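You operate a simulated robot arm through the tools that you are given. There is no shell and no other tool. Be economical: measure what you need, move in short steps, check, and stop when the job is done.

You are at the controls of a simulated two-armed robot. One attempt, no reset.

Task
Buff the scuff off the yellow lid with paste on the polishing pad.
Fine: cap the lid on the round dolly for it; pad back, lid to the green tray. What is to be rubbed or washed off counts as gone when no trace of it is left.

It is judged by the outcome, as a careful person would: the job done as asked, and still so three seconds after it is handed in. It fails if anything else is knocked over, pushed out of place, dropped, spilled or broken. Lids that push on must go on centred and level and be pressed home; caps that screw on are set level and turned clockwise until they are tight.

Robot
Two 7-joint arms with two-finger parallel grippers on one trunk, on a base that drives. Base frame: it is fixed to the floor where the robot stands at the start and does not move with it; the origin is under the middle of the robot, x ahead of it, y to its left, z up; the surface under the hand at the start is at about z = 0.86. Readings come in m, degrees, newtons and seconds.
The left shoulder is at the start at [0.02, 0.113, 1.222], the right one opposite. With the tool pointing down near the work surface each hand reaches from about 0.22 to 0.6 m from the robot's upright axis, wherever it stands, measured 20 degrees to its own side. Places, roughly: green tray [0.6, -0.4, 0.9]. Payload 1.57 kg a hand.
The TCP of each hand is the grasp point between the finger pads, 0.03 m short of the fingertips. In the tool frame z runs along the fingers and y along their closing line. Largest opening 0.08 m; finger width 0.017, thickness 0.012; the body of the gripper, 0.04 by 0.082 m, starts 0.08 m behind the TCP.
Orientation is told as [roll, pitch, yaw] about the base's x, y, z axes, in that order, counted from this pose: with the fingers straight down and closing along the base's y, the tool's x points along the base's -x, its y along +y and its z along -z.

Tools
- The arms move only by the tool arm_command. It takes "left_motion", "right_motion" or both (then of equal length, played together; a hand with none holds still); each is a list that holds one entry, the list of rows, each a list of 7 numbers: the closure, from 0 (fully open) to 1 (shut), then the shift along the tool's x, y, z in units of 500 mm (1.0 is 500 mm), then the turn, a rotation vector about the tool's x, y, z in units of 120 degrees (1.0 is 120 degrees). In form: [[[claw, x, y, z, rx, ry, rz], ...]]. A call has 1 to 20 rows; each row is the pose to reach, as a shift and turn from the pose commanded when the call began, along the tool's axes at that moment. A call with a number of a shift or a turn outside -1 to 1 is refused whole. Each row takes 0.2 s and may step no farther than 0.05 m and 8.6 degrees from the row before; otherwise, or with a gripper value out of range, the whole call is refused. A pose out of reach is approached as far as the arm can. The call stops where the force on the tool passes 40 N (or 10 N more than at its start, if that is more) or the arm is blocked; 0.2 s more then pass. The fingers move at their own pace (about 0.045 m/s each) and stop on an object; they squeeze with about 40 N. The grip force told is the motor's: it shows also when the fingers shut on nothing. Time passes only in rows, and 0.2 s behind the last, so rows that repeat a pose let the fingers close. It gives the time, the measured TCP pose, the force on the tool (base axes), the opening and the grip force at its end, in the units of the frame above (readings bear some noise), with the torque about the TCP (base axes, N m) and any sound that the robot's microphone picked up.
- Cameras (640 x 400 px; columns grow to the right, rows downward): "scene" is now at [0.0968, 0.0068, 1.3484]; the picture's right is [0.08, -1.00, 0.00], its down [-0.57, -0.05, -0.82] and it looks along [0.82, 0.07, -0.57] (base axes); focal length 254 px, centre (320, 200). "left" rides on the left gripper at [0.072, 0.007, -0.122] in its tool frame; the picture's right is [-0.09, 1.00, 0.00], its down [-0.84, -0.08, -0.54] and it looks along [-0.54, -0.05, 0.84] (tool axes); focal length 238 px, centre (320, 200). "right" rides on the right gripper at [0.072, -0.007, -0.122] in its tool frame; the picture's right is [0.09, 1.00, 0.00], its down [-0.84, 0.08, -0.54] and it looks along [-0.54, 0.05, 0.84] (tool axes); focal length 238 px, centre (320, 200). There is no depth. A picture from a camera that has moved, and an enlarged one, comes with that camera's place and axes in the base frame and with its lens.
- get_image(camera): a new picture of that camera. The clock stands still meanwhile.
- lift_body(by): slides the trunk up (or, below 0, down) by that many m; the arms and the scene camera ride with it, the base frame stays. It gives what a move gives, with no picture.
- steer(legs): drives the robot by 1 to 6 legs, each [ahead, left, turn to the left] in m, m and degrees, along the robot's own axes; the way and the turn of a leg run together, so that a leg with both is an arc; at most 1.5 m and 180 degrees a leg. The arms and the cameras ride along, it lands a little off, and it stops where it bumps. It gives what a move gives.
- head_to(pan, tilt): turns the head with the scene camera to pan (to the left, within 80 degrees either way) and tilt (down, from -29 to 69), counted from straight ahead of the robot. It gives what a move gives.
- zoom(camera, box): a new picture of the part [left, top, right, bottom] of that camera's present view, enlarged. The clock stands still meanwhile.
- finish_job(): hands the job in; it is judged then, once.

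Work in short steps. Places have to be worked out from the pictures, the camera data and where the tool is seen: move nearer, look again, correct. Check each grasp and each placing, and mend what went wrong. You have 120 turns and 108 pictures in all, those below and enlarged ones among them. Open the grippers and draw the arms clear of the work before you hand the job in, unless the task says otherwise; then end with one line.

The tools are called after ">>>" as name(argument=value, ...) on one line, values as JSON. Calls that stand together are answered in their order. arm_command: Moves the arms, as the interface text tells. Its arguments: {"type":"object","properties":{"left_motion":{"type":"array","items":{"type":"array","items":{"type":"array","items":{"type":"number"}}}},"right_motion":{"type":"array","items":{"type":"array","items":{"type":"array","items":{"type":"number"}}}}},"required":[]} The other tools are called the same way: lift_body (by) slides the trunk up or down; steer (legs) drives the base; head_to (pan, tilt) turns the head that bears the scene camera; get_image (camera) takes a picture; zoom (camera, box) takes an enlarged picture of a part of a camera's view; finish_job () hands the job in.

At the start:

```text
time_s: 0.0
left_tool_pos: [0.4225, 0.3583, 1.1564]
left_tcp_rot: [0.1, 0.0, 0.0]
left_ft_force: [-0.2, -0.2, 0.4]
left_torque: [-0.01, 0.0, 0.0]
left_width: 0.0801
left_gripper_force: 0.0
right_tool_pos: [0.4538, -0.0879, 1.1879]
right_tcp_rot: [0.1, 0.0, 0.1]
right_ft_force: [0.8, 0.1, 0.3]
right_torque: [0.0, 0.0, -0.03]
right_width: 0.08
right_gripper_force: 0.0
trunk travel left (down, up): [-0.275, 0.295]
robot x, y, heading: [-0.0035, 0.001, -0.2]
head pan, tilt: [4.6, 34.9]
```

scene: 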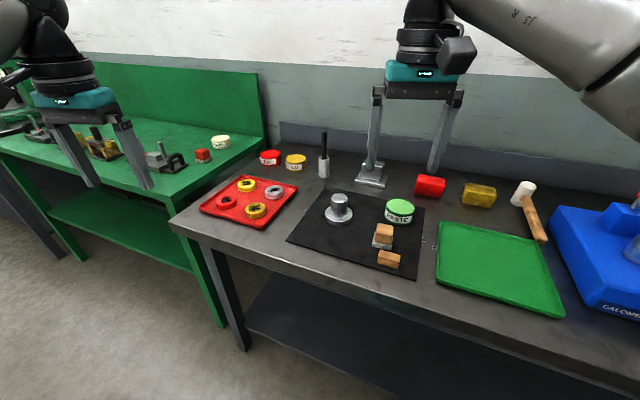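
right: 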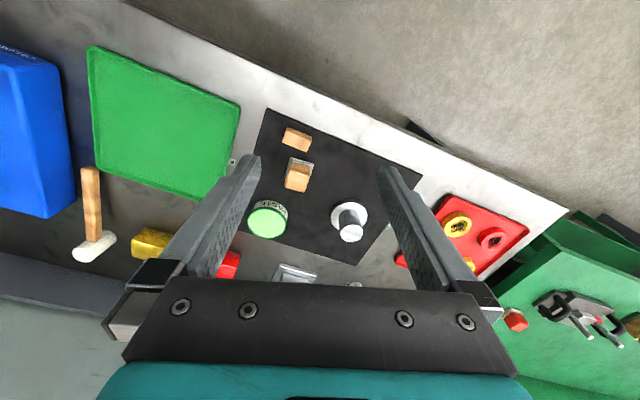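
left: 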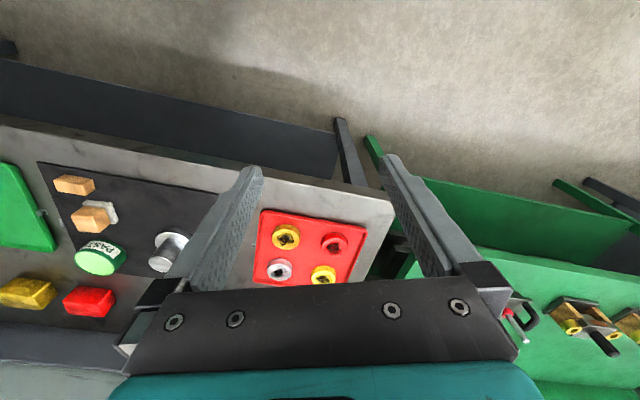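

I'll look closer at the bench to identify the lids, pad, paste and dolly.

>>> zoom(camera="scene", box=[180, 130, 340, 230])

>>> zoom(camera="scene", box=[290, 150, 450, 280])

>>> zoom(camera="right", box=[220, 100, 420, 290])

```text
4.00 times, centred on (260, 180) of scene
camera zoom: at [0.0968, 0.0068, 1.3484], right [0.08, -1.0, 0.0], down [-0.57, -0.05, -0.82], along [0.82, 0.07, -0.57], focal length 1016 px, centre (560, 280)
```

zoom: 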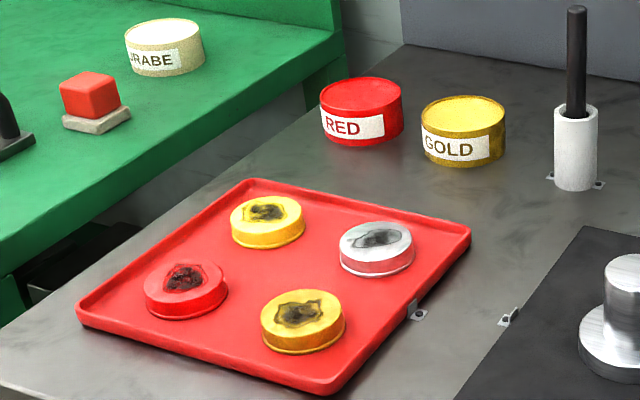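

```text
3.08 times, centred on (370, 215) of scene
camera zoom: at [0.0968, 0.0068, 1.3484], right [0.08, -1.0, 0.0], down [-0.57, -0.05, -0.82], along [0.82, 0.07, -0.57], focal length 782 px, centre (166, 154)
```

zoom: 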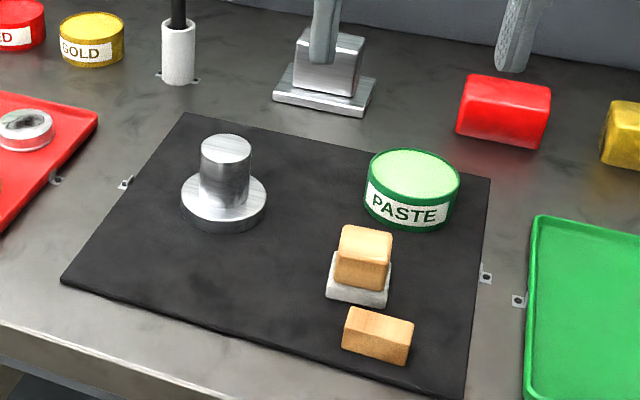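

```text
2.11 times, centred on (320, 195) of right
camera zoom: at [0.3806, -0.0961, 1.3118], right [-0.09, 1.0, 0.0], down [0.84, 0.08, 0.54], along [0.54, 0.05, -0.84], focal length 502 px, centre (320, 210)
```

zoom: 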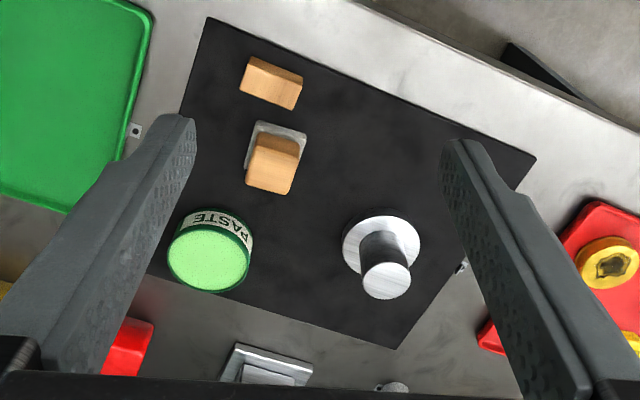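

The round dolly, paste pot and felted pad are near x 0.6–0.72, and the bench is turned about 18° to my right. I'll square up to it and move closer so both hands can reach.

>>> steer(legs=[[0.0, 0.0, -18], [0.2, 0.17, 0]])

>>> get_image(camera="scene")

```text
time_s: 2.9
left_tool_pos: [0.7551, 0.3111, 1.1567]
left_tcp_rot: [0.0, 0.1, -18.0]
left_ft_force: [0.4, -0.1, -0.2]
left_torque: [0.01, 0.03, -0.03]
left_width: 0.0801
left_gripper_force: 0.2
right_tool_pos: [0.6463, -0.123, 1.1884]
right_tcp_rot: [0.0, 0.1, -18.1]
right_ft_force: [0.4, 0.2, 0.0]
right_torque: [0.0, 0.04, 0.01]
right_width: 0.0801
right_gripper_force: 0.0
trunk travel left (down, up): [-0.275, 0.295]
robot x, y, heading: [0.2433, 0.0999, -18.4]
head pan, tilt: [4.6, 34.9]
```

```text
101 pictures are left
camera scene: at [0.3371, 0.0783, 1.3483], right [-0.23, -0.97, 0.0], down [-0.56, 0.13, -0.82], along [0.8, -0.19, -0.57], focal length 254 px, centre (320, 200)
```

scene: 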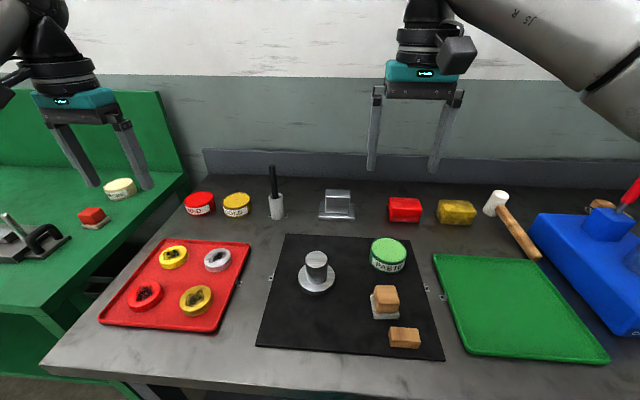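

Well aligned now. I'll edge a little closer and tilt the head down for a better view of the work.

>>> steer(legs=[[0.06, 0.0, 0]])

>>> head_to(pan=5, tilt=52)

>>> get_image(camera="scene")

>>> get_image(camera="left")

>>> get_image(camera="right")

```text
time_s: 3.9
left_tool_pos: [0.8129, 0.2913, 1.1566]
left_tcp_rot: [0.0, 0.1, -18.1]
left_ft_force: [-0.3, 0.0, -0.3]
left_torque: [0.03, 0.0, -0.02]
left_width: 0.0799
left_gripper_force: 0.1
right_tool_pos: [0.703, -0.1436, 1.1876]
right_tcp_rot: [0.0, 0.0, -18.3]
right_ft_force: [-0.6, 0.8, 0.1]
right_torque: [0.0, 0.0, 0.04]
right_width: 0.0797
right_gripper_force: 0.1
trunk travel left (down, up): [-0.275, 0.295]
robot x, y, heading: [0.2966, 0.0844, -18.0]
head pan, tilt: [4.6, 34.9]
```

```text
time_s: 4.7
left_tool_pos: [0.8118, 0.2918, 1.1568]
left_tcp_rot: [0.0, -0.1, -18.1]
left_ft_force: [0.0, 0.0, 0.0]
left_torque: [-0.01, 0.03, 0.0]
left_width: 0.0801
left_gripper_force: 0.0
right_tool_pos: [0.703, -0.1423, 1.1884]
right_tcp_rot: [-0.1, 0.0, -18.2]
right_ft_force: [-1.3, -0.8, 0.6]
right_torque: [0.03, -0.01, 0.01]
right_width: 0.0799
right_gripper_force: 0.0
trunk travel left (down, up): [-0.275, 0.295]
robot x, y, heading: [0.3018, 0.0824, -18.0]
head pan, tilt: [5.0, 52.0]
```

```text
100 pictures are left
camera scene: at [0.3806, 0.0629, 1.3239], right [-0.23, -0.97, 0.0], down [-0.77, 0.18, -0.62], along [0.6, -0.14, -0.79], focal length 254 px, centre (320, 200)
```

scene: 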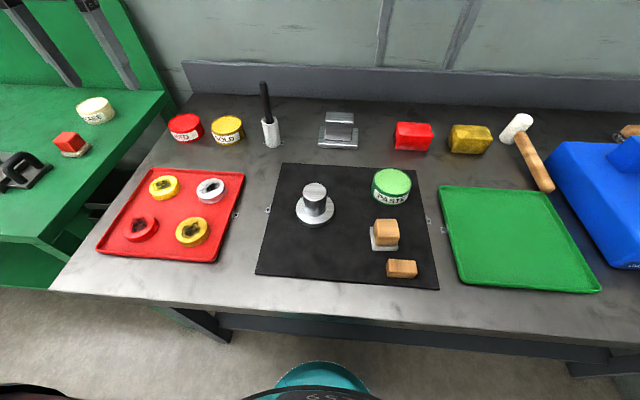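

```text
99 pictures are left
camera left: at [0.7457, 0.3204, 1.278], right [0.4, 0.92, 0.0], down [0.77, -0.33, 0.54], along [0.5, -0.22, -0.84], focal length 238 px, centre (320, 200)
```

left: 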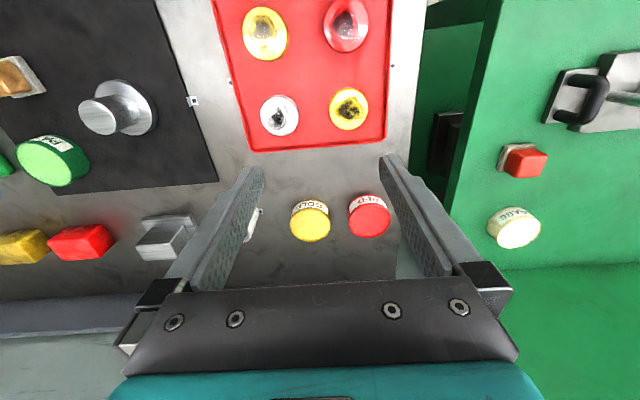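

```text
98 pictures are left
camera right: at [0.6309, -0.127, 1.3118], right [0.22, 0.97, 0.0], down [0.82, -0.19, 0.54], along [0.53, -0.12, -0.84], focal length 238 px, centre (320, 200)
```

right: 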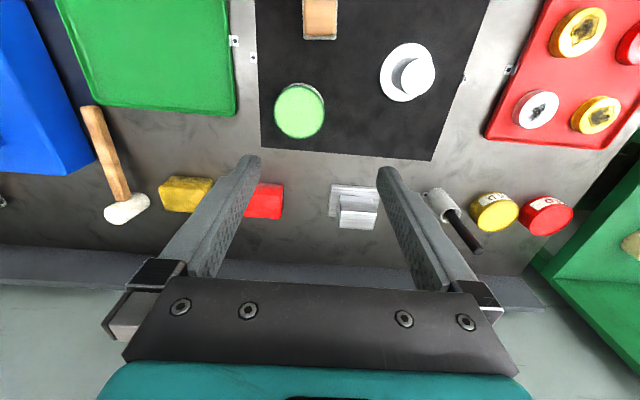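

Now enlarge the lids and the two wooden blocks to tell them apart.

>>> zoom(camera="scene", box=[90, 160, 250, 260])

>>> zoom(camera="scene", box=[290, 160, 450, 290])

>>> zoom(camera="left", box=[230, 0, 400, 140])

>>> zoom(camera="scene", box=[0, 90, 130, 200])

```text
4.00 times, centred on (170, 210) of scene
camera zoom: at [0.3806, 0.0629, 1.3239], right [-0.23, -0.97, 0.0], down [-0.77, 0.18, -0.62], along [0.6, -0.14, -0.79], focal length 1016 px, centre (920, 160)
```

zoom: 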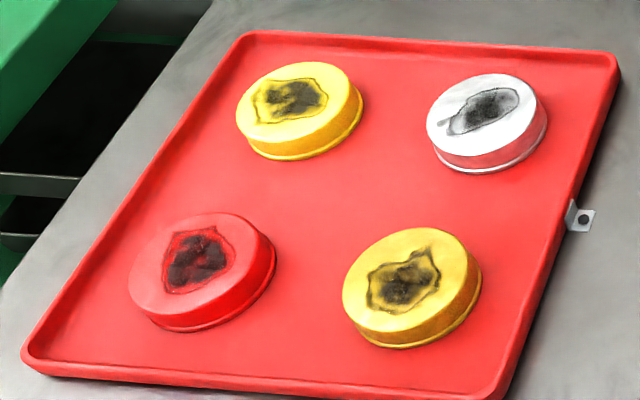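

```text
3.08 times, centred on (370, 225) of scene
camera zoom: at [0.3806, 0.0629, 1.3239], right [-0.23, -0.97, 0.0], down [-0.77, 0.18, -0.62], along [0.6, -0.14, -0.79], focal length 782 px, centre (166, 123)
```

zoom: 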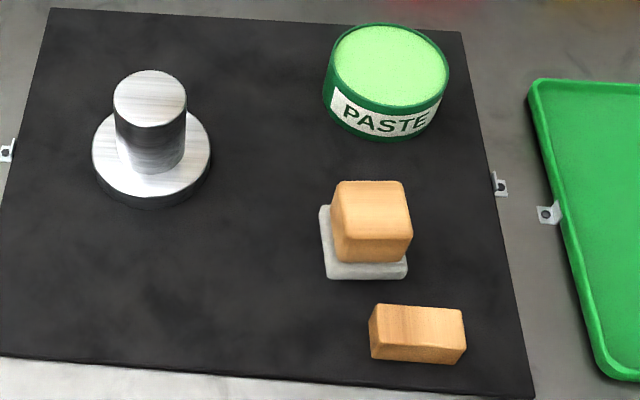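

```text
2.86 times, centred on (315, 70) of left
camera zoom: at [0.7457, 0.3204, 1.278], right [0.4, 0.92, 0.0], down [0.77, -0.33, 0.54], along [0.5, -0.22, -0.84], focal length 681 px, centre (334, 571)
```

zoom: 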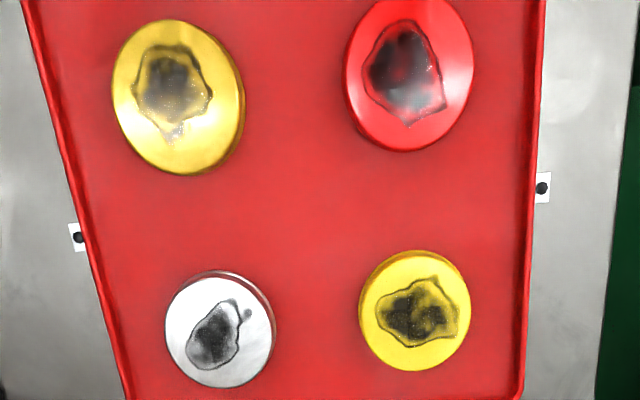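

```text
3.64 times, centred on (65, 145) of scene
camera zoom: at [0.3806, 0.0629, 1.3239], right [-0.23, -0.97, 0.0], down [-0.77, 0.18, -0.62], along [0.6, -0.14, -0.79], focal length 924 px, centre (1247, 400)
```

zoom: 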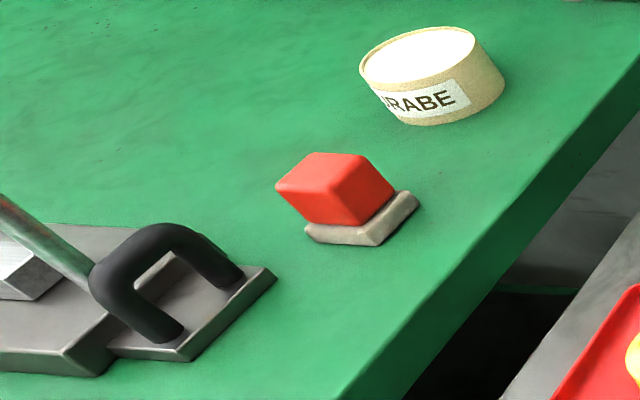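

The clear-yellow lid is the back-left one (about [0.839, 0.328]); the front one is duller gold. I'll lower the left hand above it for a closer check.

>>> arm_command(left_motion=[[[0, -0.01, 0.03, 0.08, 0, 0, 0], [0, -0.02, 0.06, 0.15, 0, 0, 0], [0, -0.029, 0.085, 0.2, 0, 0, 0], [0, -0.029, 0.085, 0.23, 0, 0, 0]]])

>>> get_image(camera="left")

```text
time_s: 5.7
left_tool_pos: [0.8388, 0.3283, 1.0406]
left_tcp_rot: [0.0, 0.0, -18.2]
left_ft_force: [-0.1, -0.5, -0.6]
left_torque: [0.0, -0.02, 0.02]
left_width: 0.0801
left_gripper_force: 0.1
right_tool_pos: [0.7029, -0.1425, 1.1896]
right_tcp_rot: [0.0, 0.1, -18.3]
right_ft_force: [0.2, 0.7, -0.2]
right_torque: [0.03, -0.02, 0.01]
right_width: 0.08
right_gripper_force: 0.1
trunk travel left (down, up): [-0.275, 0.295]
robot x, y, heading: [0.2982, 0.0837, -18.2]
head pan, tilt: [5.0, 52.0]
```

```text
93 pictures are left
camera left: at [0.7728, 0.3569, 1.1629], right [0.4, 0.92, 0.0], down [0.77, -0.33, 0.54], along [0.5, -0.22, -0.84], focal length 238 px, centre (320, 200)
```

left: 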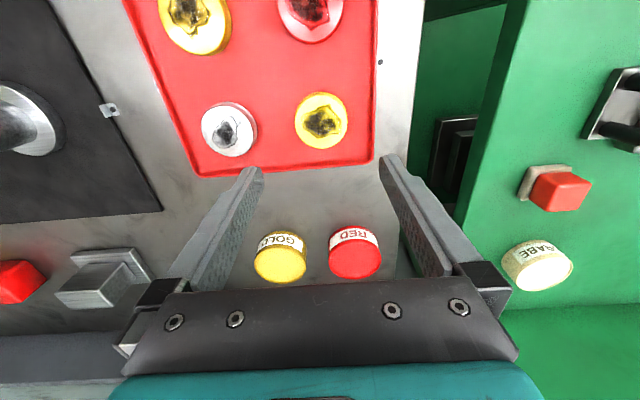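

The lid is centred under the hand. Lowering until the tips are just above the lid and looking again.

>>> arm_command(left_motion=[[[0, 0, 0.001, 0.08, 0, 0, 0], [0, 0, 0.002, 0.16, 0, 0, 0], [0, 0, 0.003, 0.21, 0, 0, 0], [0, 0, 0.003, 0.22, 0, 0, 0]]])

>>> get_image(camera="left")

>>> zoom(camera="scene", box=[90, 130, 250, 230])

```text
time_s: 6.7
left_tool_pos: [0.8406, 0.3281, 0.9321]
left_tcp_rot: [0.0, 0.0, -18.2]
left_ft_force: [-0.2, 0.2, 0.0]
left_torque: [0.01, 0.02, -0.02]
left_width: 0.0798
left_gripper_force: 0.0
right_tool_pos: [0.7036, -0.1426, 1.1884]
right_tcp_rot: [0.0, 0.0, -18.2]
right_ft_force: [0.6, -0.3, -0.1]
right_torque: [0.03, 0.01, -0.03]
right_width: 0.0803
right_gripper_force: 0.0
trunk travel left (down, up): [-0.275, 0.295]
robot x, y, heading: [0.3022, 0.0853, -18.1]
head pan, tilt: [5.0, 52.0]
```

```text
92 pictures are left
camera left: at [0.7739, 0.3577, 1.0541], right [0.4, 0.92, 0.0], down [0.77, -0.33, 0.54], along [0.5, -0.22, -0.84], focal length 238 px, centre (320, 200)
```

left: 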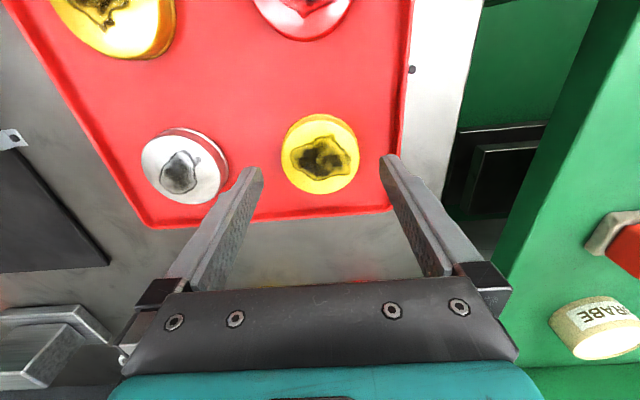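

```text
4.00 times, centred on (170, 180) of scene
camera zoom: at [0.3805, 0.063, 1.3239], right [-0.23, -0.97, 0.0], down [-0.77, 0.18, -0.62], along [0.6, -0.14, -0.79], focal length 1016 px, centre (920, 280)
```

zoom: 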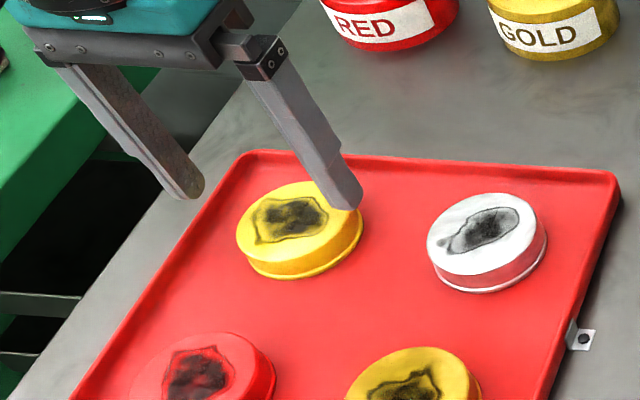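

Alignment is right. Narrow slightly, descend so the tips straddle the lid's side, then close.

>>> arm_command(left_motion=[[[0.1, 0, 0, 0.02, 0, 0, 0], [0.1, 0, 0, 0.045, 0, 0, 0], [0.1, 0, 0, 0.064, 0, 0, 0], [0.1, 0, 0, 0.064, 0, 0, 0]]])

>>> get_image(camera="left")

>>> zoom(camera="scene", box=[90, 130, 250, 230])

```text
time_s: 7.7
left_tool_pos: [0.8394, 0.3273, 0.8999]
left_tcp_rot: [0.0, 0.1, -18.1]
left_ft_force: [0.4, -0.2, 0.1]
left_torque: [-0.03, -0.02, -0.04]
left_width: 0.0721
left_gripper_force: 0.0
right_tool_pos: [0.703, -0.1414, 1.1885]
right_tcp_rot: [-0.1, 0.0, -18.2]
right_ft_force: [-0.5, 0.1, -0.2]
right_torque: [-0.01, 0.03, 0.01]
right_width: 0.0802
right_gripper_force: 0.1
trunk travel left (down, up): [-0.275, 0.295]
robot x, y, heading: [0.3001, 0.0827, -18.2]
head pan, tilt: [5.0, 52.0]
```

```text
90 pictures are left
camera left: at [0.7746, 0.358, 1.0212], right [0.4, 0.92, 0.0], down [0.77, -0.33, 0.54], along [0.5, -0.22, -0.84], focal length 238 px, centre (320, 200)
```

left: 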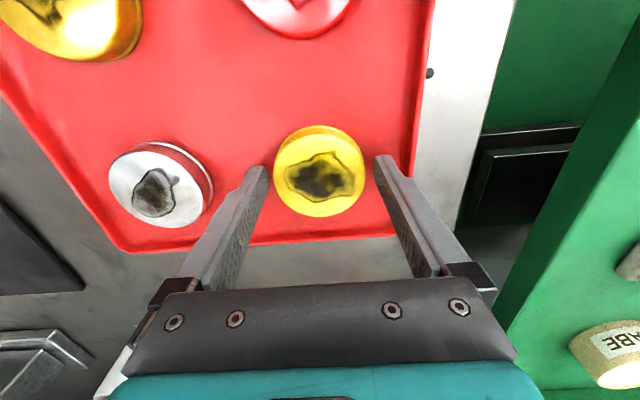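

```text
4.00 times, centred on (170, 180) of scene
camera zoom: at [0.3805, 0.0629, 1.3239], right [-0.23, -0.97, 0.0], down [-0.77, 0.18, -0.62], along [0.6, -0.14, -0.79], focal length 1016 px, centre (920, 280)
```

zoom: 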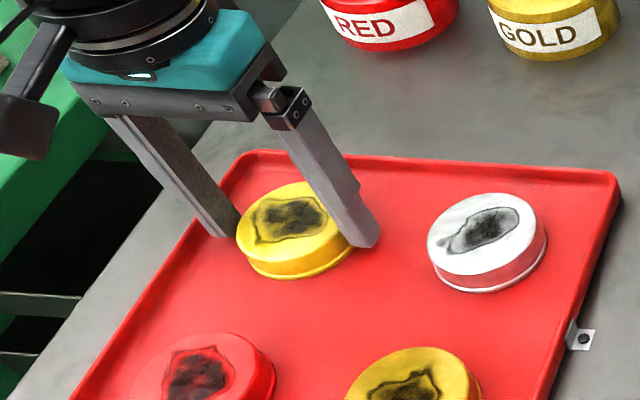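

Fingers straddle the lid. Down 4 mm more, then close with a few dwell rows.

>>> arm_command(left_motion=[[[0.1, -0.002, 0, 0.008, 0, 0, 0], [0.5, -0.002, 0, 0.008, 0, 0, 0], [0.5, -0.002, 0, 0.008, 0, 0, 0], [0.5, -0.002, 0, 0.008, 0, 0, 0]]])

>>> get_image(camera="left")

```text
time_s: 8.7
left_tool_pos: [0.8409, 0.3289, 0.8954]
left_tcp_rot: [0.0, 0.0, -18.1]
left_ft_force: [-0.7, 0.3, 0.9]
left_torque: [-0.02, -0.01, -0.01]
left_width: 0.061
left_gripper_force: 34.3
right_tool_pos: [0.7034, -0.1424, 1.1875]
right_tcp_rot: [0.0, 0.0, -18.3]
right_ft_force: [-0.2, -0.1, -0.4]
right_torque: [0.01, 0.05, 0.02]
right_width: 0.0798
right_gripper_force: 0.0
trunk travel left (down, up): [-0.275, 0.295]
robot x, y, heading: [0.2969, 0.0831, -18.0]
head pan, tilt: [5.0, 52.0]
```

```text
88 pictures are left
camera left: at [0.7753, 0.3575, 1.0168], right [0.4, 0.92, 0.0], down [0.77, -0.33, 0.54], along [0.5, -0.22, -0.84], focal length 238 px, centre (320, 200)
```

left: 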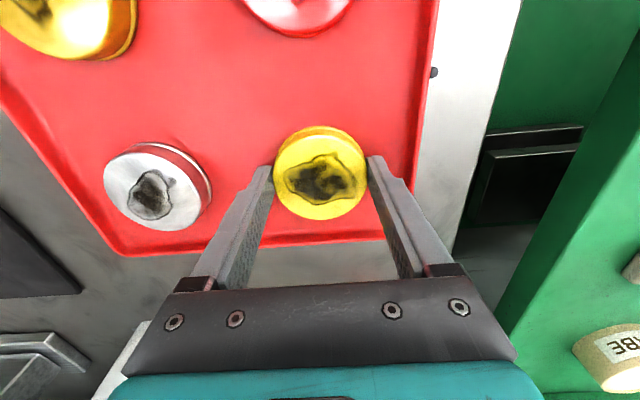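

Lid is gripped (61 mm). Lift it clear while the right hand moves above the dolly to measure the peg precisely.

>>> arm_command(left_motion=[[[0.5, 0, 0, -0.05, 0, 0, 0], [0.5, 0, 0, -0.12, 0, 0, 0], [0.5, 0, 0, -0.2, 0, 0, 0], [0.5, 0, 0, -0.28, 0, 0, 0], [0.5, 0, 0, -0.3, 0, 0, 0]]], right_motion=[[[0, 0.02, 0.06, 0.04, 0, 0, 0], [0, 0.04, 0.12, 0.08, 0, 0, 0], [0, 0.07, 0.19, 0.12, 0, 0, 0], [0, 0.1, 0.25, 0.16, 0, 0, 0], [0, 0.107, 0.268, 0.176, 0, 0, 0]]])

>>> get_image(camera="right")

>>> get_image(camera="left")

>>> get_image(camera="scene")

```text
time_s: 9.9
left_tool_pos: [0.84, 0.3286, 1.0461]
left_tcp_rot: [0.0, 0.0, -18.0]
left_ft_force: [-0.3, -0.3, -0.6]
left_torque: [0.01, -0.01, 0.0]
left_width: 0.0399
left_gripper_force: 0.2
right_tool_pos: [0.6936, 0.0021, 1.0993]
right_tcp_rot: [-0.1, 0.0, -18.2]
right_ft_force: [0.6, -0.6, -0.4]
right_torque: [0.02, 0.03, 0.02]
right_width: 0.0802
right_gripper_force: 0.1
trunk travel left (down, up): [-0.275, 0.295]
robot x, y, heading: [0.2985, 0.0846, -18.1]
head pan, tilt: [5.0, 52.0]
```

```text
87 pictures are left
camera right: at [0.622, 0.0184, 1.2227], right [0.22, 0.97, 0.0], down [0.82, -0.19, 0.54], along [0.53, -0.12, -0.84], focal length 238 px, centre (320, 200)
```

right: 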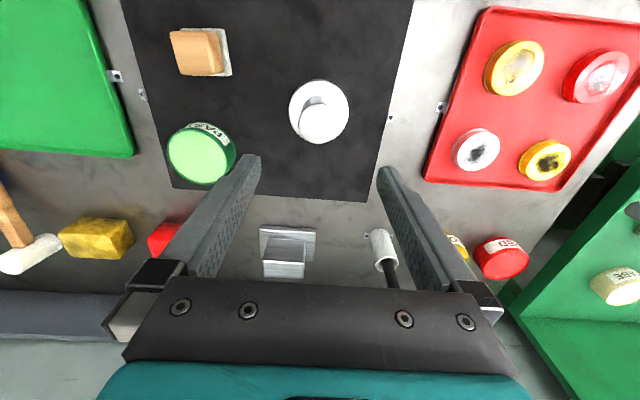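

```text
86 pictures are left
camera left: at [0.7744, 0.3572, 1.1681], right [0.4, 0.92, 0.0], down [0.77, -0.33, 0.54], along [0.5, -0.22, -0.84], focal length 238 px, centre (320, 200)
```

left: 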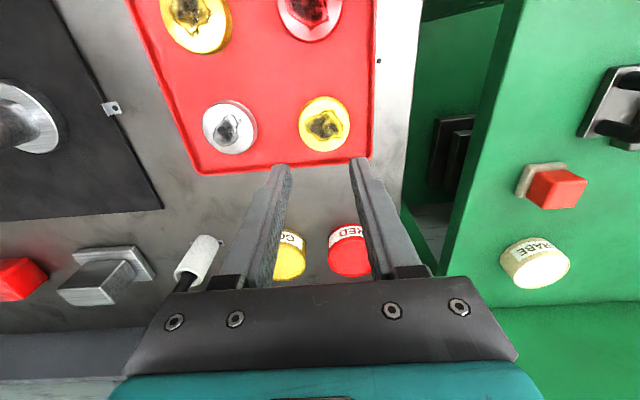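

```text
85 pictures are left
camera scene: at [0.3805, 0.0631, 1.3239], right [-0.23, -0.97, 0.0], down [-0.77, 0.18, -0.62], along [0.6, -0.14, -0.79], focal length 254 px, centre (320, 200)
```

scene: 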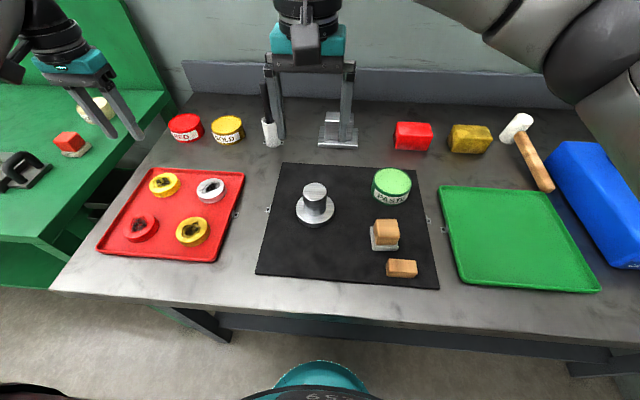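

The lid slipped out on lifting and is still in the tray, nudged a few mm. I'll measure it again and grasp lower and better centred.

>>> zoom(camera="left", box=[260, 70, 390, 180])

>>> zoom(camera="scene", box=[90, 140, 250, 240])

>>> zoom(camera="right", box=[250, 50, 390, 180])

```text
3.64 times, centred on (325, 125) of left
camera zoom: at [0.7744, 0.3572, 1.1681], right [0.4, 0.92, 0.0], down [0.77, -0.33, 0.54], along [0.5, -0.22, -0.84], focal length 867 px, centre (302, 473)
```

zoom: 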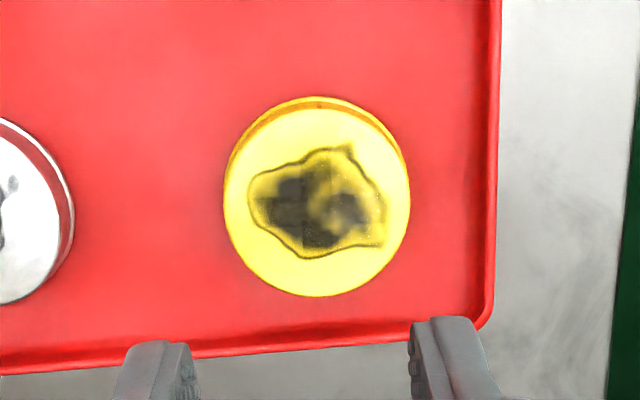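

```text
4.00 times, centred on (170, 190) of scene
camera zoom: at [0.3805, 0.0631, 1.3239], right [-0.23, -0.97, 0.0], down [-0.77, 0.18, -0.62], along [0.6, -0.14, -0.79], focal length 1016 px, centre (920, 240)
```

zoom: 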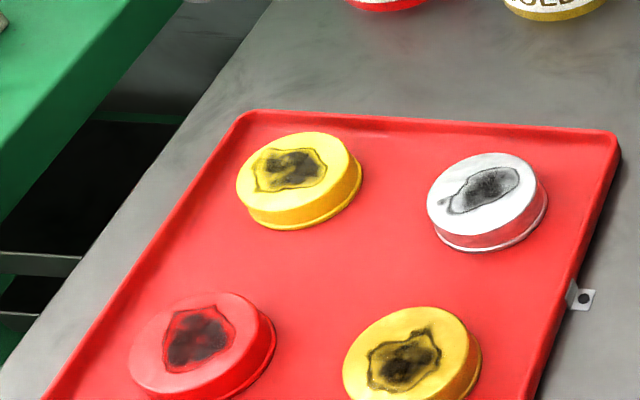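

```text
3.08 times, centred on (320, 115) of right
camera zoom: at [0.622, 0.0184, 1.2227], right [0.22, 0.97, 0.0], down [0.82, -0.19, 0.54], along [0.53, -0.12, -0.84], focal length 733 px, centre (320, 462)
```

zoom: 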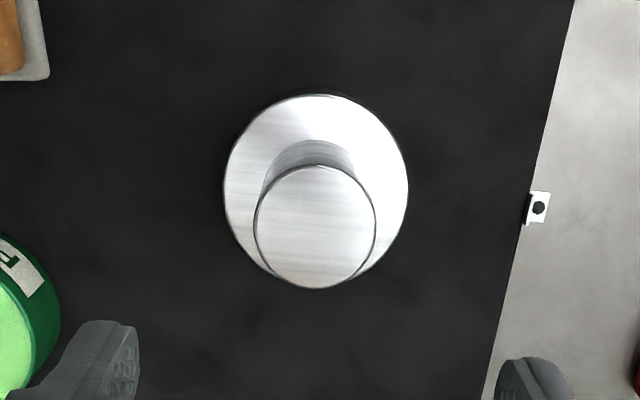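

Peg measured at about [0.6945, 0.0], top z≈0.94. Lid now at about [0.850, 0.330]; return above it with the fingers open.

>>> arm_command(left_motion=[[[0.05, -0.016, 0.008, 0, 0, 0, 0], [0.05, -0.016, 0.008, 0.08, 0, 0, 0], [0.05, -0.016, 0.008, 0.16, 0, 0, 0], [0.05, -0.016, 0.008, 0.222, 0, 0, 0], [0.05, -0.016, 0.008, 0.27, 0, 0, 0]]])

>>> zoom(camera="left", box=[220, 90, 420, 240])

```text
time_s: 11.1
left_tool_pos: [0.8476, 0.3317, 0.9085]
left_tcp_rot: [0.0, -0.1, -18.1]
left_ft_force: [0.1, 0.2, -0.6]
left_torque: [0.02, -0.04, 0.0]
left_width: 0.076
left_gripper_force: 0.1
right_tool_pos: [0.6941, 0.0033, 1.1011]
right_tcp_rot: [0.0, 0.0, -18.3]
right_ft_force: [0.5, 0.1, 0.2]
right_torque: [-0.02, 0.02, 0.01]
right_width: 0.08
right_gripper_force: 0.1
trunk travel left (down, up): [-0.275, 0.295]
robot x, y, heading: [0.2982, 0.0836, -17.9]
head pan, tilt: [5.0, 52.0]
```

```text
2.67 times, centred on (320, 165) of left
camera zoom: at [0.7822, 0.3603, 1.0303], right [0.4, 0.92, 0.0], down [0.77, -0.33, 0.54], along [0.5, -0.21, -0.84], focal length 636 px, centre (320, 293)
```

zoom: 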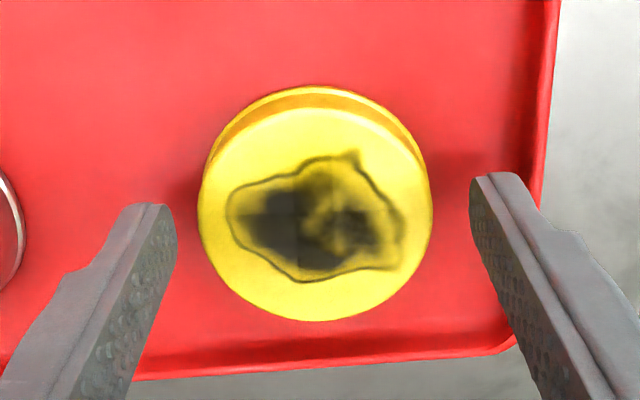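

Well centred now; lid top is about z 0.8785. I'll descend in small steps to find how low the tips can go.

>>> arm_command(left_motion=[[[0.05, 0, -0.003, 0.015, 0, 0, 0], [0.05, 0, -0.003, 0.024, 0, 0, 0], [0.05, 0, -0.003, 0.03, 0, 0, 0], [0.05, 0, -0.003, 0.034, 0, 0, 0]]])

>>> zoom(camera="scene", box=[110, 130, 210, 210])

```text
time_s: 12.1
left_tool_pos: [0.8486, 0.3282, 0.8947]
left_tcp_rot: [0.0, 0.0, -18.1]
left_ft_force: [-0.5, 0.2, 1.4]
left_torque: [0.04, -0.02, 0.02]
left_width: 0.0761
left_gripper_force: 0.0
right_tool_pos: [0.6946, 0.0033, 1.0996]
right_tcp_rot: [0.0, 0.0, -18.2]
right_ft_force: [0.4, -0.1, 0.2]
right_torque: [0.02, 0.01, -0.01]
right_width: 0.0799
right_gripper_force: 0.1
trunk travel left (down, up): [-0.275, 0.295]
robot x, y, heading: [0.3004, 0.0823, -18.2]
head pan, tilt: [5.0, 52.0]
```

```text
5.00 times, centred on (160, 170) of scene
camera zoom: at [0.3804, 0.0629, 1.3239], right [-0.23, -0.97, 0.0], down [-0.77, 0.18, -0.62], along [0.6, -0.14, -0.79], focal length 1270 px, centre (1120, 350)
```

zoom: 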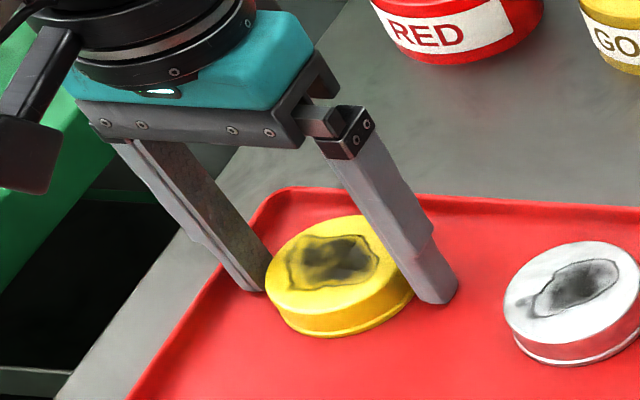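

Tips are at the tray floor. Close fully and lift slowly just a few mm, then check.

>>> arm_command(left_motion=[[[1, 0, 0, -0.002, 0, 0, 0], [1, 0, 0, -0.002, 0, 0, 0], [1, 0, 0, -0.002, 0, 0, 0], [1, 0, 0, -0.002, 0, 0, 0], [1, 0, 0, -0.004, 0, 0, 0], [1, 0, 0, -0.01, 0, 0, 0], [1, 0, 0, -0.016, 0, 0, 0], [1, 0, 0, -0.024, 0, 0, 0]]])

>>> zoom(camera="scene", box=[110, 130, 210, 210])

>>> zoom(camera="left", box=[220, 90, 420, 240])

```text
time_s: 13.9
left_tool_pos: [0.8471, 0.3278, 0.9051]
left_tcp_rot: [0.0, 0.0, -18.1]
left_ft_force: [0.2, 0.1, -0.2]
left_torque: [-0.01, 0.0, -0.01]
left_width: 0.0612
left_gripper_force: 40.0
right_tool_pos: [0.6939, 0.0027, 1.1]
right_tcp_rot: [0.0, 0.1, -18.2]
right_ft_force: [-0.1, -0.1, -0.6]
right_torque: [-0.04, 0.02, 0.0]
right_width: 0.0802
right_gripper_force: 0.1
trunk travel left (down, up): [-0.275, 0.295]
robot x, y, heading: [0.2979, 0.0835, -17.8]
head pan, tilt: [5.0, 52.0]
```

```text
5.00 times, centred on (160, 170) of scene
camera zoom: at [0.3805, 0.063, 1.3239], right [-0.23, -0.97, 0.0], down [-0.77, 0.18, -0.62], along [0.6, -0.14, -0.79], focal length 1270 px, centre (1120, 350)
```

zoom: 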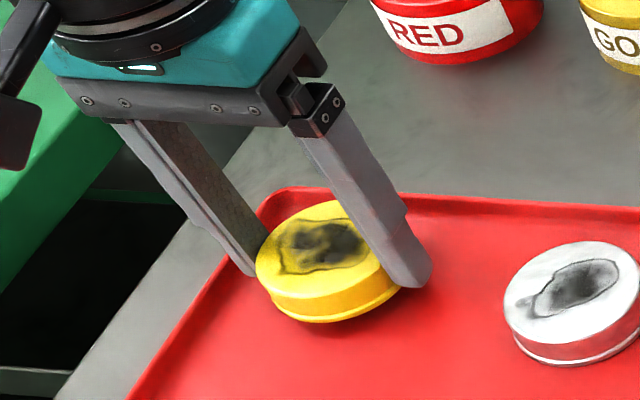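

```text
2.67 times, centred on (320, 165) of left
camera zoom: at [0.7821, 0.3568, 1.0274], right [0.4, 0.92, 0.0], down [0.77, -0.33, 0.54], along [0.5, -0.22, -0.84], focal length 636 px, centre (320, 293)
```

zoom: 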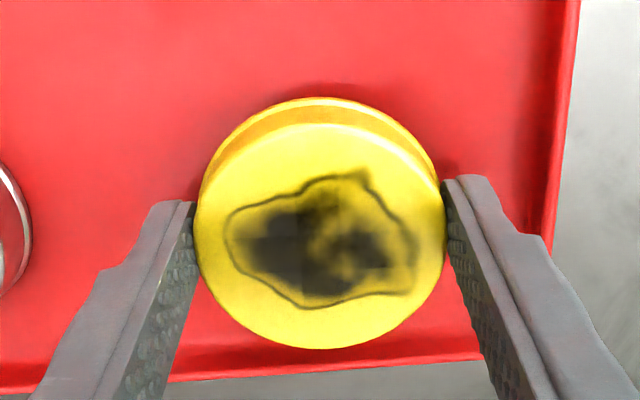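

The lid is off the tray and held at 40 N. Continue up gently.

>>> arm_command(left_motion=[[[1, 0, 0, -0.02, 0, 0, 0], [1, 0, 0, -0.05, 0, 0, 0], [1, 0, 0, -0.08, 0, 0, 0], [1, 0, 0, -0.12, 0, 0, 0], [1, 0, 0, -0.16, 0, 0, 0], [1, 0, 0, -0.2, 0, 0, 0], [1, 0, 0, -0.23, 0, 0, 0], [1, 0, 0, -0.25, 0, 0, 0]]])

>>> zoom(camera="left", box=[220, 90, 420, 240])

```text
time_s: 15.7
left_tool_pos: [0.8483, 0.3274, 1.0304]
left_tcp_rot: [0.0, 0.0, -18.0]
left_ft_force: [-1.2, -0.5, 1.0]
left_torque: [0.01, 0.0, -0.02]
left_width: 0.0608
left_gripper_force: 39.7
right_tool_pos: [0.6932, 0.0026, 1.0995]
right_tcp_rot: [0.0, 0.1, -18.2]
right_ft_force: [-0.1, -0.2, -0.9]
right_torque: [-0.01, 0.01, 0.0]
right_width: 0.08
right_gripper_force: 0.1
trunk travel left (down, up): [-0.275, 0.295]
robot x, y, heading: [0.3, 0.0847, -18.2]
head pan, tilt: [5.0, 52.0]
```

```text
2.67 times, centred on (320, 165) of left
camera zoom: at [0.7822, 0.3569, 1.1516], right [0.4, 0.92, 0.0], down [0.77, -0.33, 0.54], along [0.5, -0.22, -0.84], focal length 636 px, centre (320, 293)
```

zoom: 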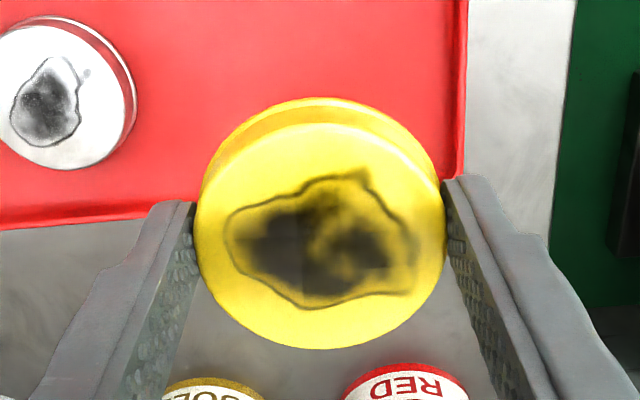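

Lid is held centred and level. Clear the right hand away to the right, then carry the lid over to above the peg.

>>> arm_command(right_motion=[[[0, 0, -0.08, -0.02, 0, 0, 0], [0, 0, -0.16, -0.05, 0, 0, 0], [0, 0, -0.24, -0.08, 0, 0, 0], [0, 0, -0.32, -0.1, 0, 0, 0], [0, 0, -0.4, -0.1, 0, 0, 0], [0, 0, -0.44, -0.1, 0, 0, 0], [0, 0, -0.44, -0.1, 0, 0, 0], [0, 0, -0.44, -0.1, 0, 0, 0], [0, 0, -0.44, -0.1, 0, 0, 0], [0, 0, -0.44, -0.1, 0, 0, 0], [0, 0, -0.44, -0.1, 0, 0, 0], [0, 0, -0.44, -0.1, 0, 0, 0], [0, 0, -0.44, -0.1, 0, 0, 0], [0, 0, -0.44, -0.1, 0, 0, 0], [0, 0, -0.44, -0.1, 0, 0, 0], [0, 0, -0.44, -0.1, 0, 0, 0]]], left_motion=[[[1, 0, 0, -0.02, 0, 0, 0], [1, 0, 0, -0.03, 0, 0, 0], [1, 0.005, -0.04, -0.03, 0, 0, 0], [1, 0.01, -0.1, -0.03, 0, 0, 0], [1, 0.02, -0.16, -0.03, 0, 0, 0], [1, 0.03, -0.22, -0.03, 0, 0, 0], [1, 0.04, -0.29, -0.03, 0, 0, 0], [1, 0.05, -0.36, -0.03, 0, 0, 0], [1, 0.06, -0.43, -0.03, 0, 0, 0], [1, 0.07, -0.5, -0.03, 0, 0, 0], [1, 0.08, -0.57, -0.03, 0, 0, 0], [1, 0.085, -0.63, -0.03, 0, 0, 0], [1, 0.088, -0.67, -0.03, 0, 0, 0], [1, 0.09, -0.7, -0.03, 0, 0, 0], [1, 0.09, -0.718, -0.03, 0, 0, 0], [1, 0.09, -0.718, -0.03, 0, 0, 0]]])

>>> get_image(camera="left")

>>> get_image(camera="scene")

```text
time_s: 19.1
left_tool_pos: [0.6942, 0.0, 1.0451]
left_tcp_rot: [0.1, 0.1, -18.0]
left_ft_force: [0.1, -0.5, -0.1]
left_torque: [0.02, -0.02, -0.01]
left_width: 0.0609
left_gripper_force: 40.8
right_tool_pos: [0.6239, -0.2077, 1.1486]
right_tcp_rot: [0.0, 0.0, -18.2]
right_ft_force: [-0.6, 0.0, -0.2]
right_torque: [0.0, 0.01, 0.02]
right_width: 0.0799
right_gripper_force: 0.1
trunk travel left (down, up): [-0.275, 0.295]
robot x, y, heading: [0.2965, 0.0828, -18.0]
head pan, tilt: [5.0, 52.0]
```

```text
76 pictures are left
camera left: at [0.6282, 0.03, 1.1677], right [0.4, 0.92, 0.0], down [0.77, -0.33, 0.54], along [0.5, -0.21, -0.84], focal length 238 px, centre (320, 200)
```

left: 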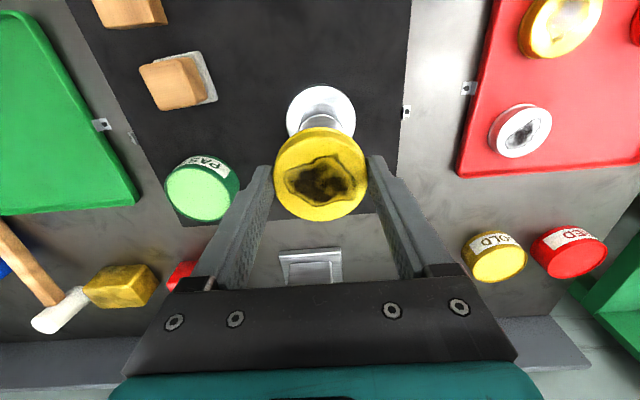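

```text
75 pictures are left
camera scene: at [0.3805, 0.063, 1.3239], right [-0.23, -0.97, 0.0], down [-0.77, 0.18, -0.62], along [0.6, -0.14, -0.79], focal length 254 px, centre (320, 200)
```

scene: 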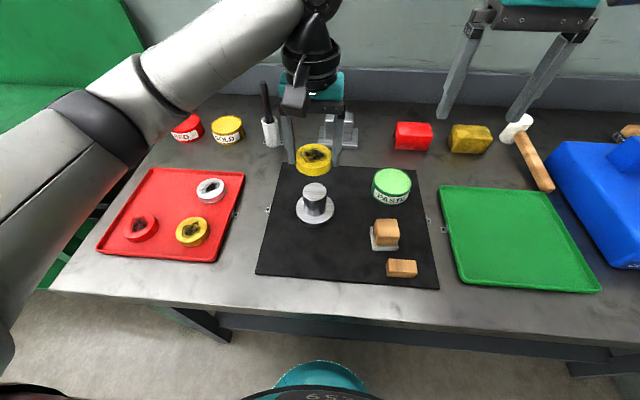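

Check alignment of lid against the peg at higher zoom.

>>> zoom(camera="left", box=[260, 70, 380, 230])

>>> zoom(camera="scene", box=[270, 120, 370, 240])

```text
2.50 times, centred on (320, 150) of left
camera zoom: at [0.6282, 0.03, 1.1677], right [0.4, 0.92, 0.0], down [0.77, -0.33, 0.54], along [0.5, -0.21, -0.84], focal length 596 px, centre (320, 325)
```

zoom: 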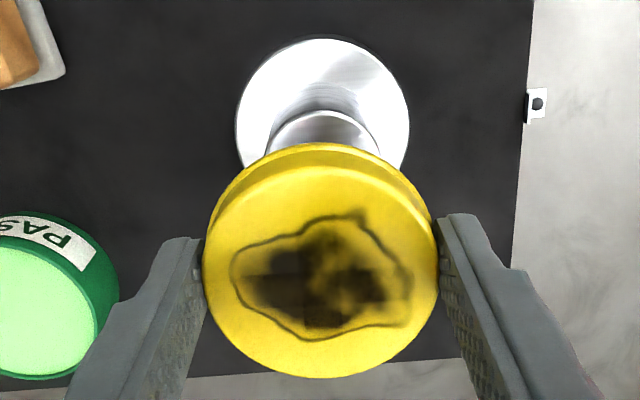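

```text
3.33 times, centred on (320, 180) of scene
camera zoom: at [0.3805, 0.063, 1.3239], right [-0.23, -0.97, 0.0], down [-0.77, 0.18, -0.62], along [0.6, -0.14, -0.79], focal length 847 px, centre (320, 267)
```

zoom: 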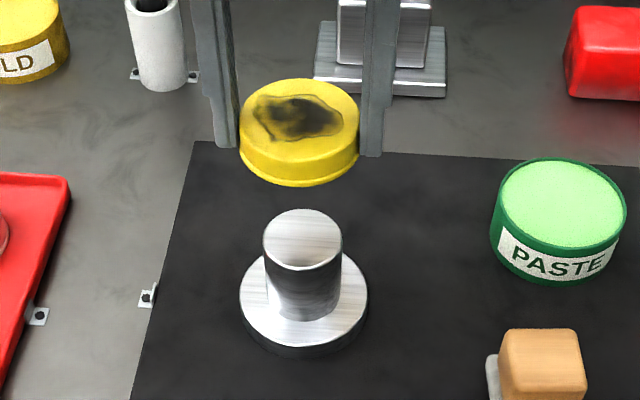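

Lid and peg are aligned within about 1 mm. Descend slowly until the skirt is around the peg top.

>>> arm_command(left_motion=[[[1, 0, 0.001, 0.04, 0, 0, 0], [1, 0, 0.001, 0.08, 0, 0, 0], [1, 0, 0.001, 0.11, 0, 0, 0], [1, 0, 0.001, 0.13, 0, 0, 0], [1, 0, 0.001, 0.14, 0, 0, 0], [1, 0, 0.001, 0.146, 0, 0, 0]]])

>>> zoom(camera="scene", box=[270, 140, 370, 240])

>>> zoom(camera="left", box=[240, 70, 400, 230])

```text
time_s: 20.5
left_tool_pos: [0.6934, 0.0028, 0.9717]
left_tcp_rot: [0.0, 0.0, -18.0]
left_ft_force: [-0.4, 0.1, 0.0]
left_torque: [0.02, 0.06, 0.0]
left_width: 0.061
left_gripper_force: 40.2
right_tool_pos: [0.6226, -0.2086, 1.1486]
right_tcp_rot: [0.1, -0.2, -18.2]
right_ft_force: [-0.4, -0.7, 0.0]
right_torque: [0.02, 0.0, -0.03]
right_width: 0.0799
right_gripper_force: 0.1
trunk travel left (down, up): [-0.275, 0.295]
robot x, y, heading: [0.2975, 0.083, -18.0]
head pan, tilt: [5.0, 52.0]
```

```text
4.00 times, centred on (320, 190) of scene
camera zoom: at [0.3805, 0.0629, 1.3239], right [-0.23, -0.97, 0.0], down [-0.77, 0.18, -0.62], along [0.6, -0.14, -0.79], focal length 1016 px, centre (320, 240)
```

zoom: 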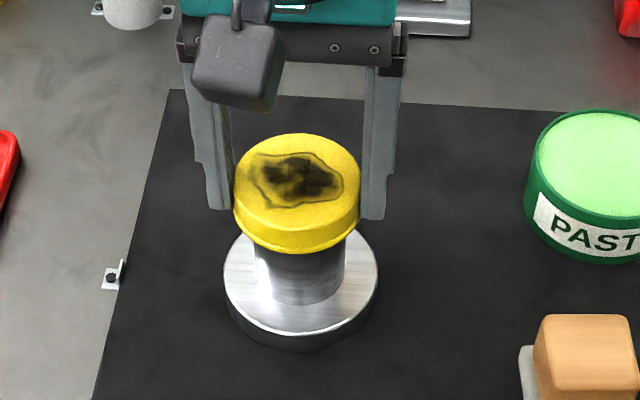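

```text
2.50 times, centred on (320, 150) of left
camera zoom: at [0.6277, 0.0307, 1.0937], right [0.4, 0.92, 0.0], down [0.77, -0.33, 0.54], along [0.5, -0.21, -0.84], focal length 596 px, centre (320, 325)
```

zoom: 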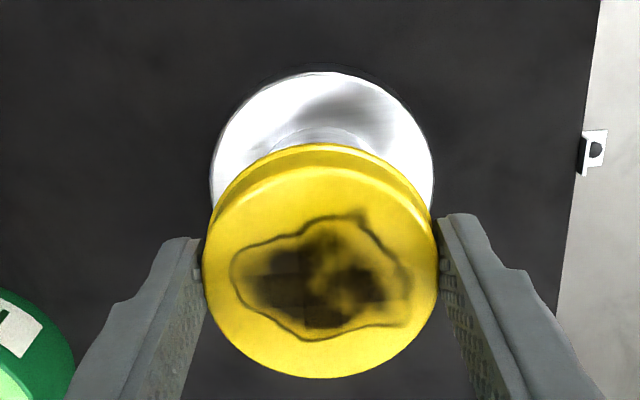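

Still aligned, no contact yet. Continue down in small steps watching the force.

>>> arm_command(left_motion=[[[1, 0, 0, 0.006, 0, 0, 0], [1, 0, 0, 0.012, 0, 0, 0], [1, 0, 0, 0.018, 0, 0, 0], [1, 0, 0, 0.024, 0, 0, 0]]])

>>> zoom(camera="scene", box=[270, 140, 370, 240])

```text
time_s: 21.5
left_tool_pos: [0.695, 0.0015, 0.9578]
left_tcp_rot: [0.1, 0.1, -18.1]
left_ft_force: [4.8, -0.5, -1.4]
left_torque: [-0.06, -0.07, 0.0]
left_width: 0.0608
left_gripper_force: 40.0
right_tool_pos: [0.6254, -0.2084, 1.1489]
right_tcp_rot: [0.0, 0.1, -18.3]
right_ft_force: [-0.2, -0.1, 0.8]
right_torque: [-0.04, -0.01, 0.02]
right_width: 0.0799
right_gripper_force: 0.0
trunk travel left (down, up): [-0.275, 0.295]
robot x, y, heading: [0.2972, 0.0846, -18.2]
head pan, tilt: [5.0, 52.0]
```

```text
4.00 times, centred on (320, 190) of scene
camera zoom: at [0.3815, 0.0625, 1.3236], right [-0.23, -0.97, 0.0], down [-0.77, 0.18, -0.61], along [0.6, -0.14, -0.79], focal length 1016 px, centre (320, 240)
```

zoom: 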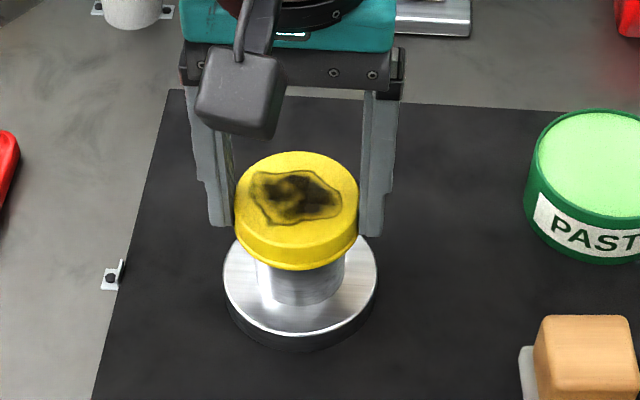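

A 5 N sideways push in +x says the peg is slightly farther forward. Ease the lid 2 mm forward and continue pressing down.

>>> arm_command(left_motion=[[[1, -0.002, 0, 0, 0, 0, 0], [1, -0.004, 0, 0.004, 0, 0, 0], [1, -0.004, 0, 0.008, 0, 0, 0], [1, -0.004, 0, 0.012, 0, 0, 0]]])

>>> zoom(camera="scene", box=[270, 140, 370, 240])

```text
time_s: 22.5
left_tool_pos: [0.6958, 0.001, 0.9536]
left_tcp_rot: [0.0, 0.0, -18.1]
left_ft_force: [-0.1, -0.2, -0.8]
left_torque: [0.0, 0.03, 0.02]
left_width: 0.061
left_gripper_force: 39.8
right_tool_pos: [0.6233, -0.2079, 1.1486]
right_tcp_rot: [0.0, 0.0, -18.2]
right_ft_force: [0.0, -0.1, -0.6]
right_torque: [-0.03, -0.01, 0.01]
right_width: 0.0799
right_gripper_force: 0.1
trunk travel left (down, up): [-0.275, 0.295]
robot x, y, heading: [0.2999, 0.0796, -18.0]
head pan, tilt: [5.0, 52.0]
```

```text
4.00 times, centred on (320, 190) of scene
camera zoom: at [0.3806, 0.0629, 1.3239], right [-0.23, -0.97, 0.0], down [-0.77, 0.18, -0.62], along [0.6, -0.14, -0.79], focal length 1016 px, centre (320, 240)
```

zoom: 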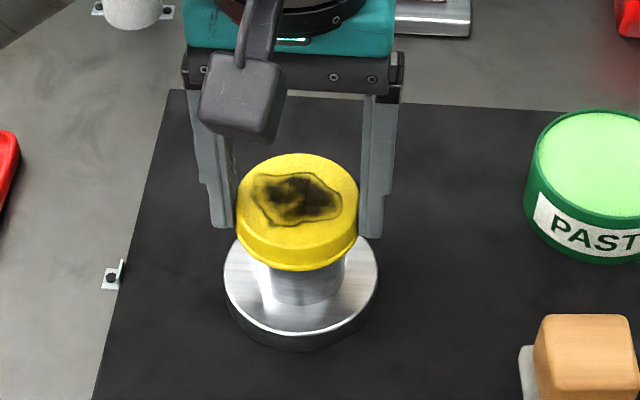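

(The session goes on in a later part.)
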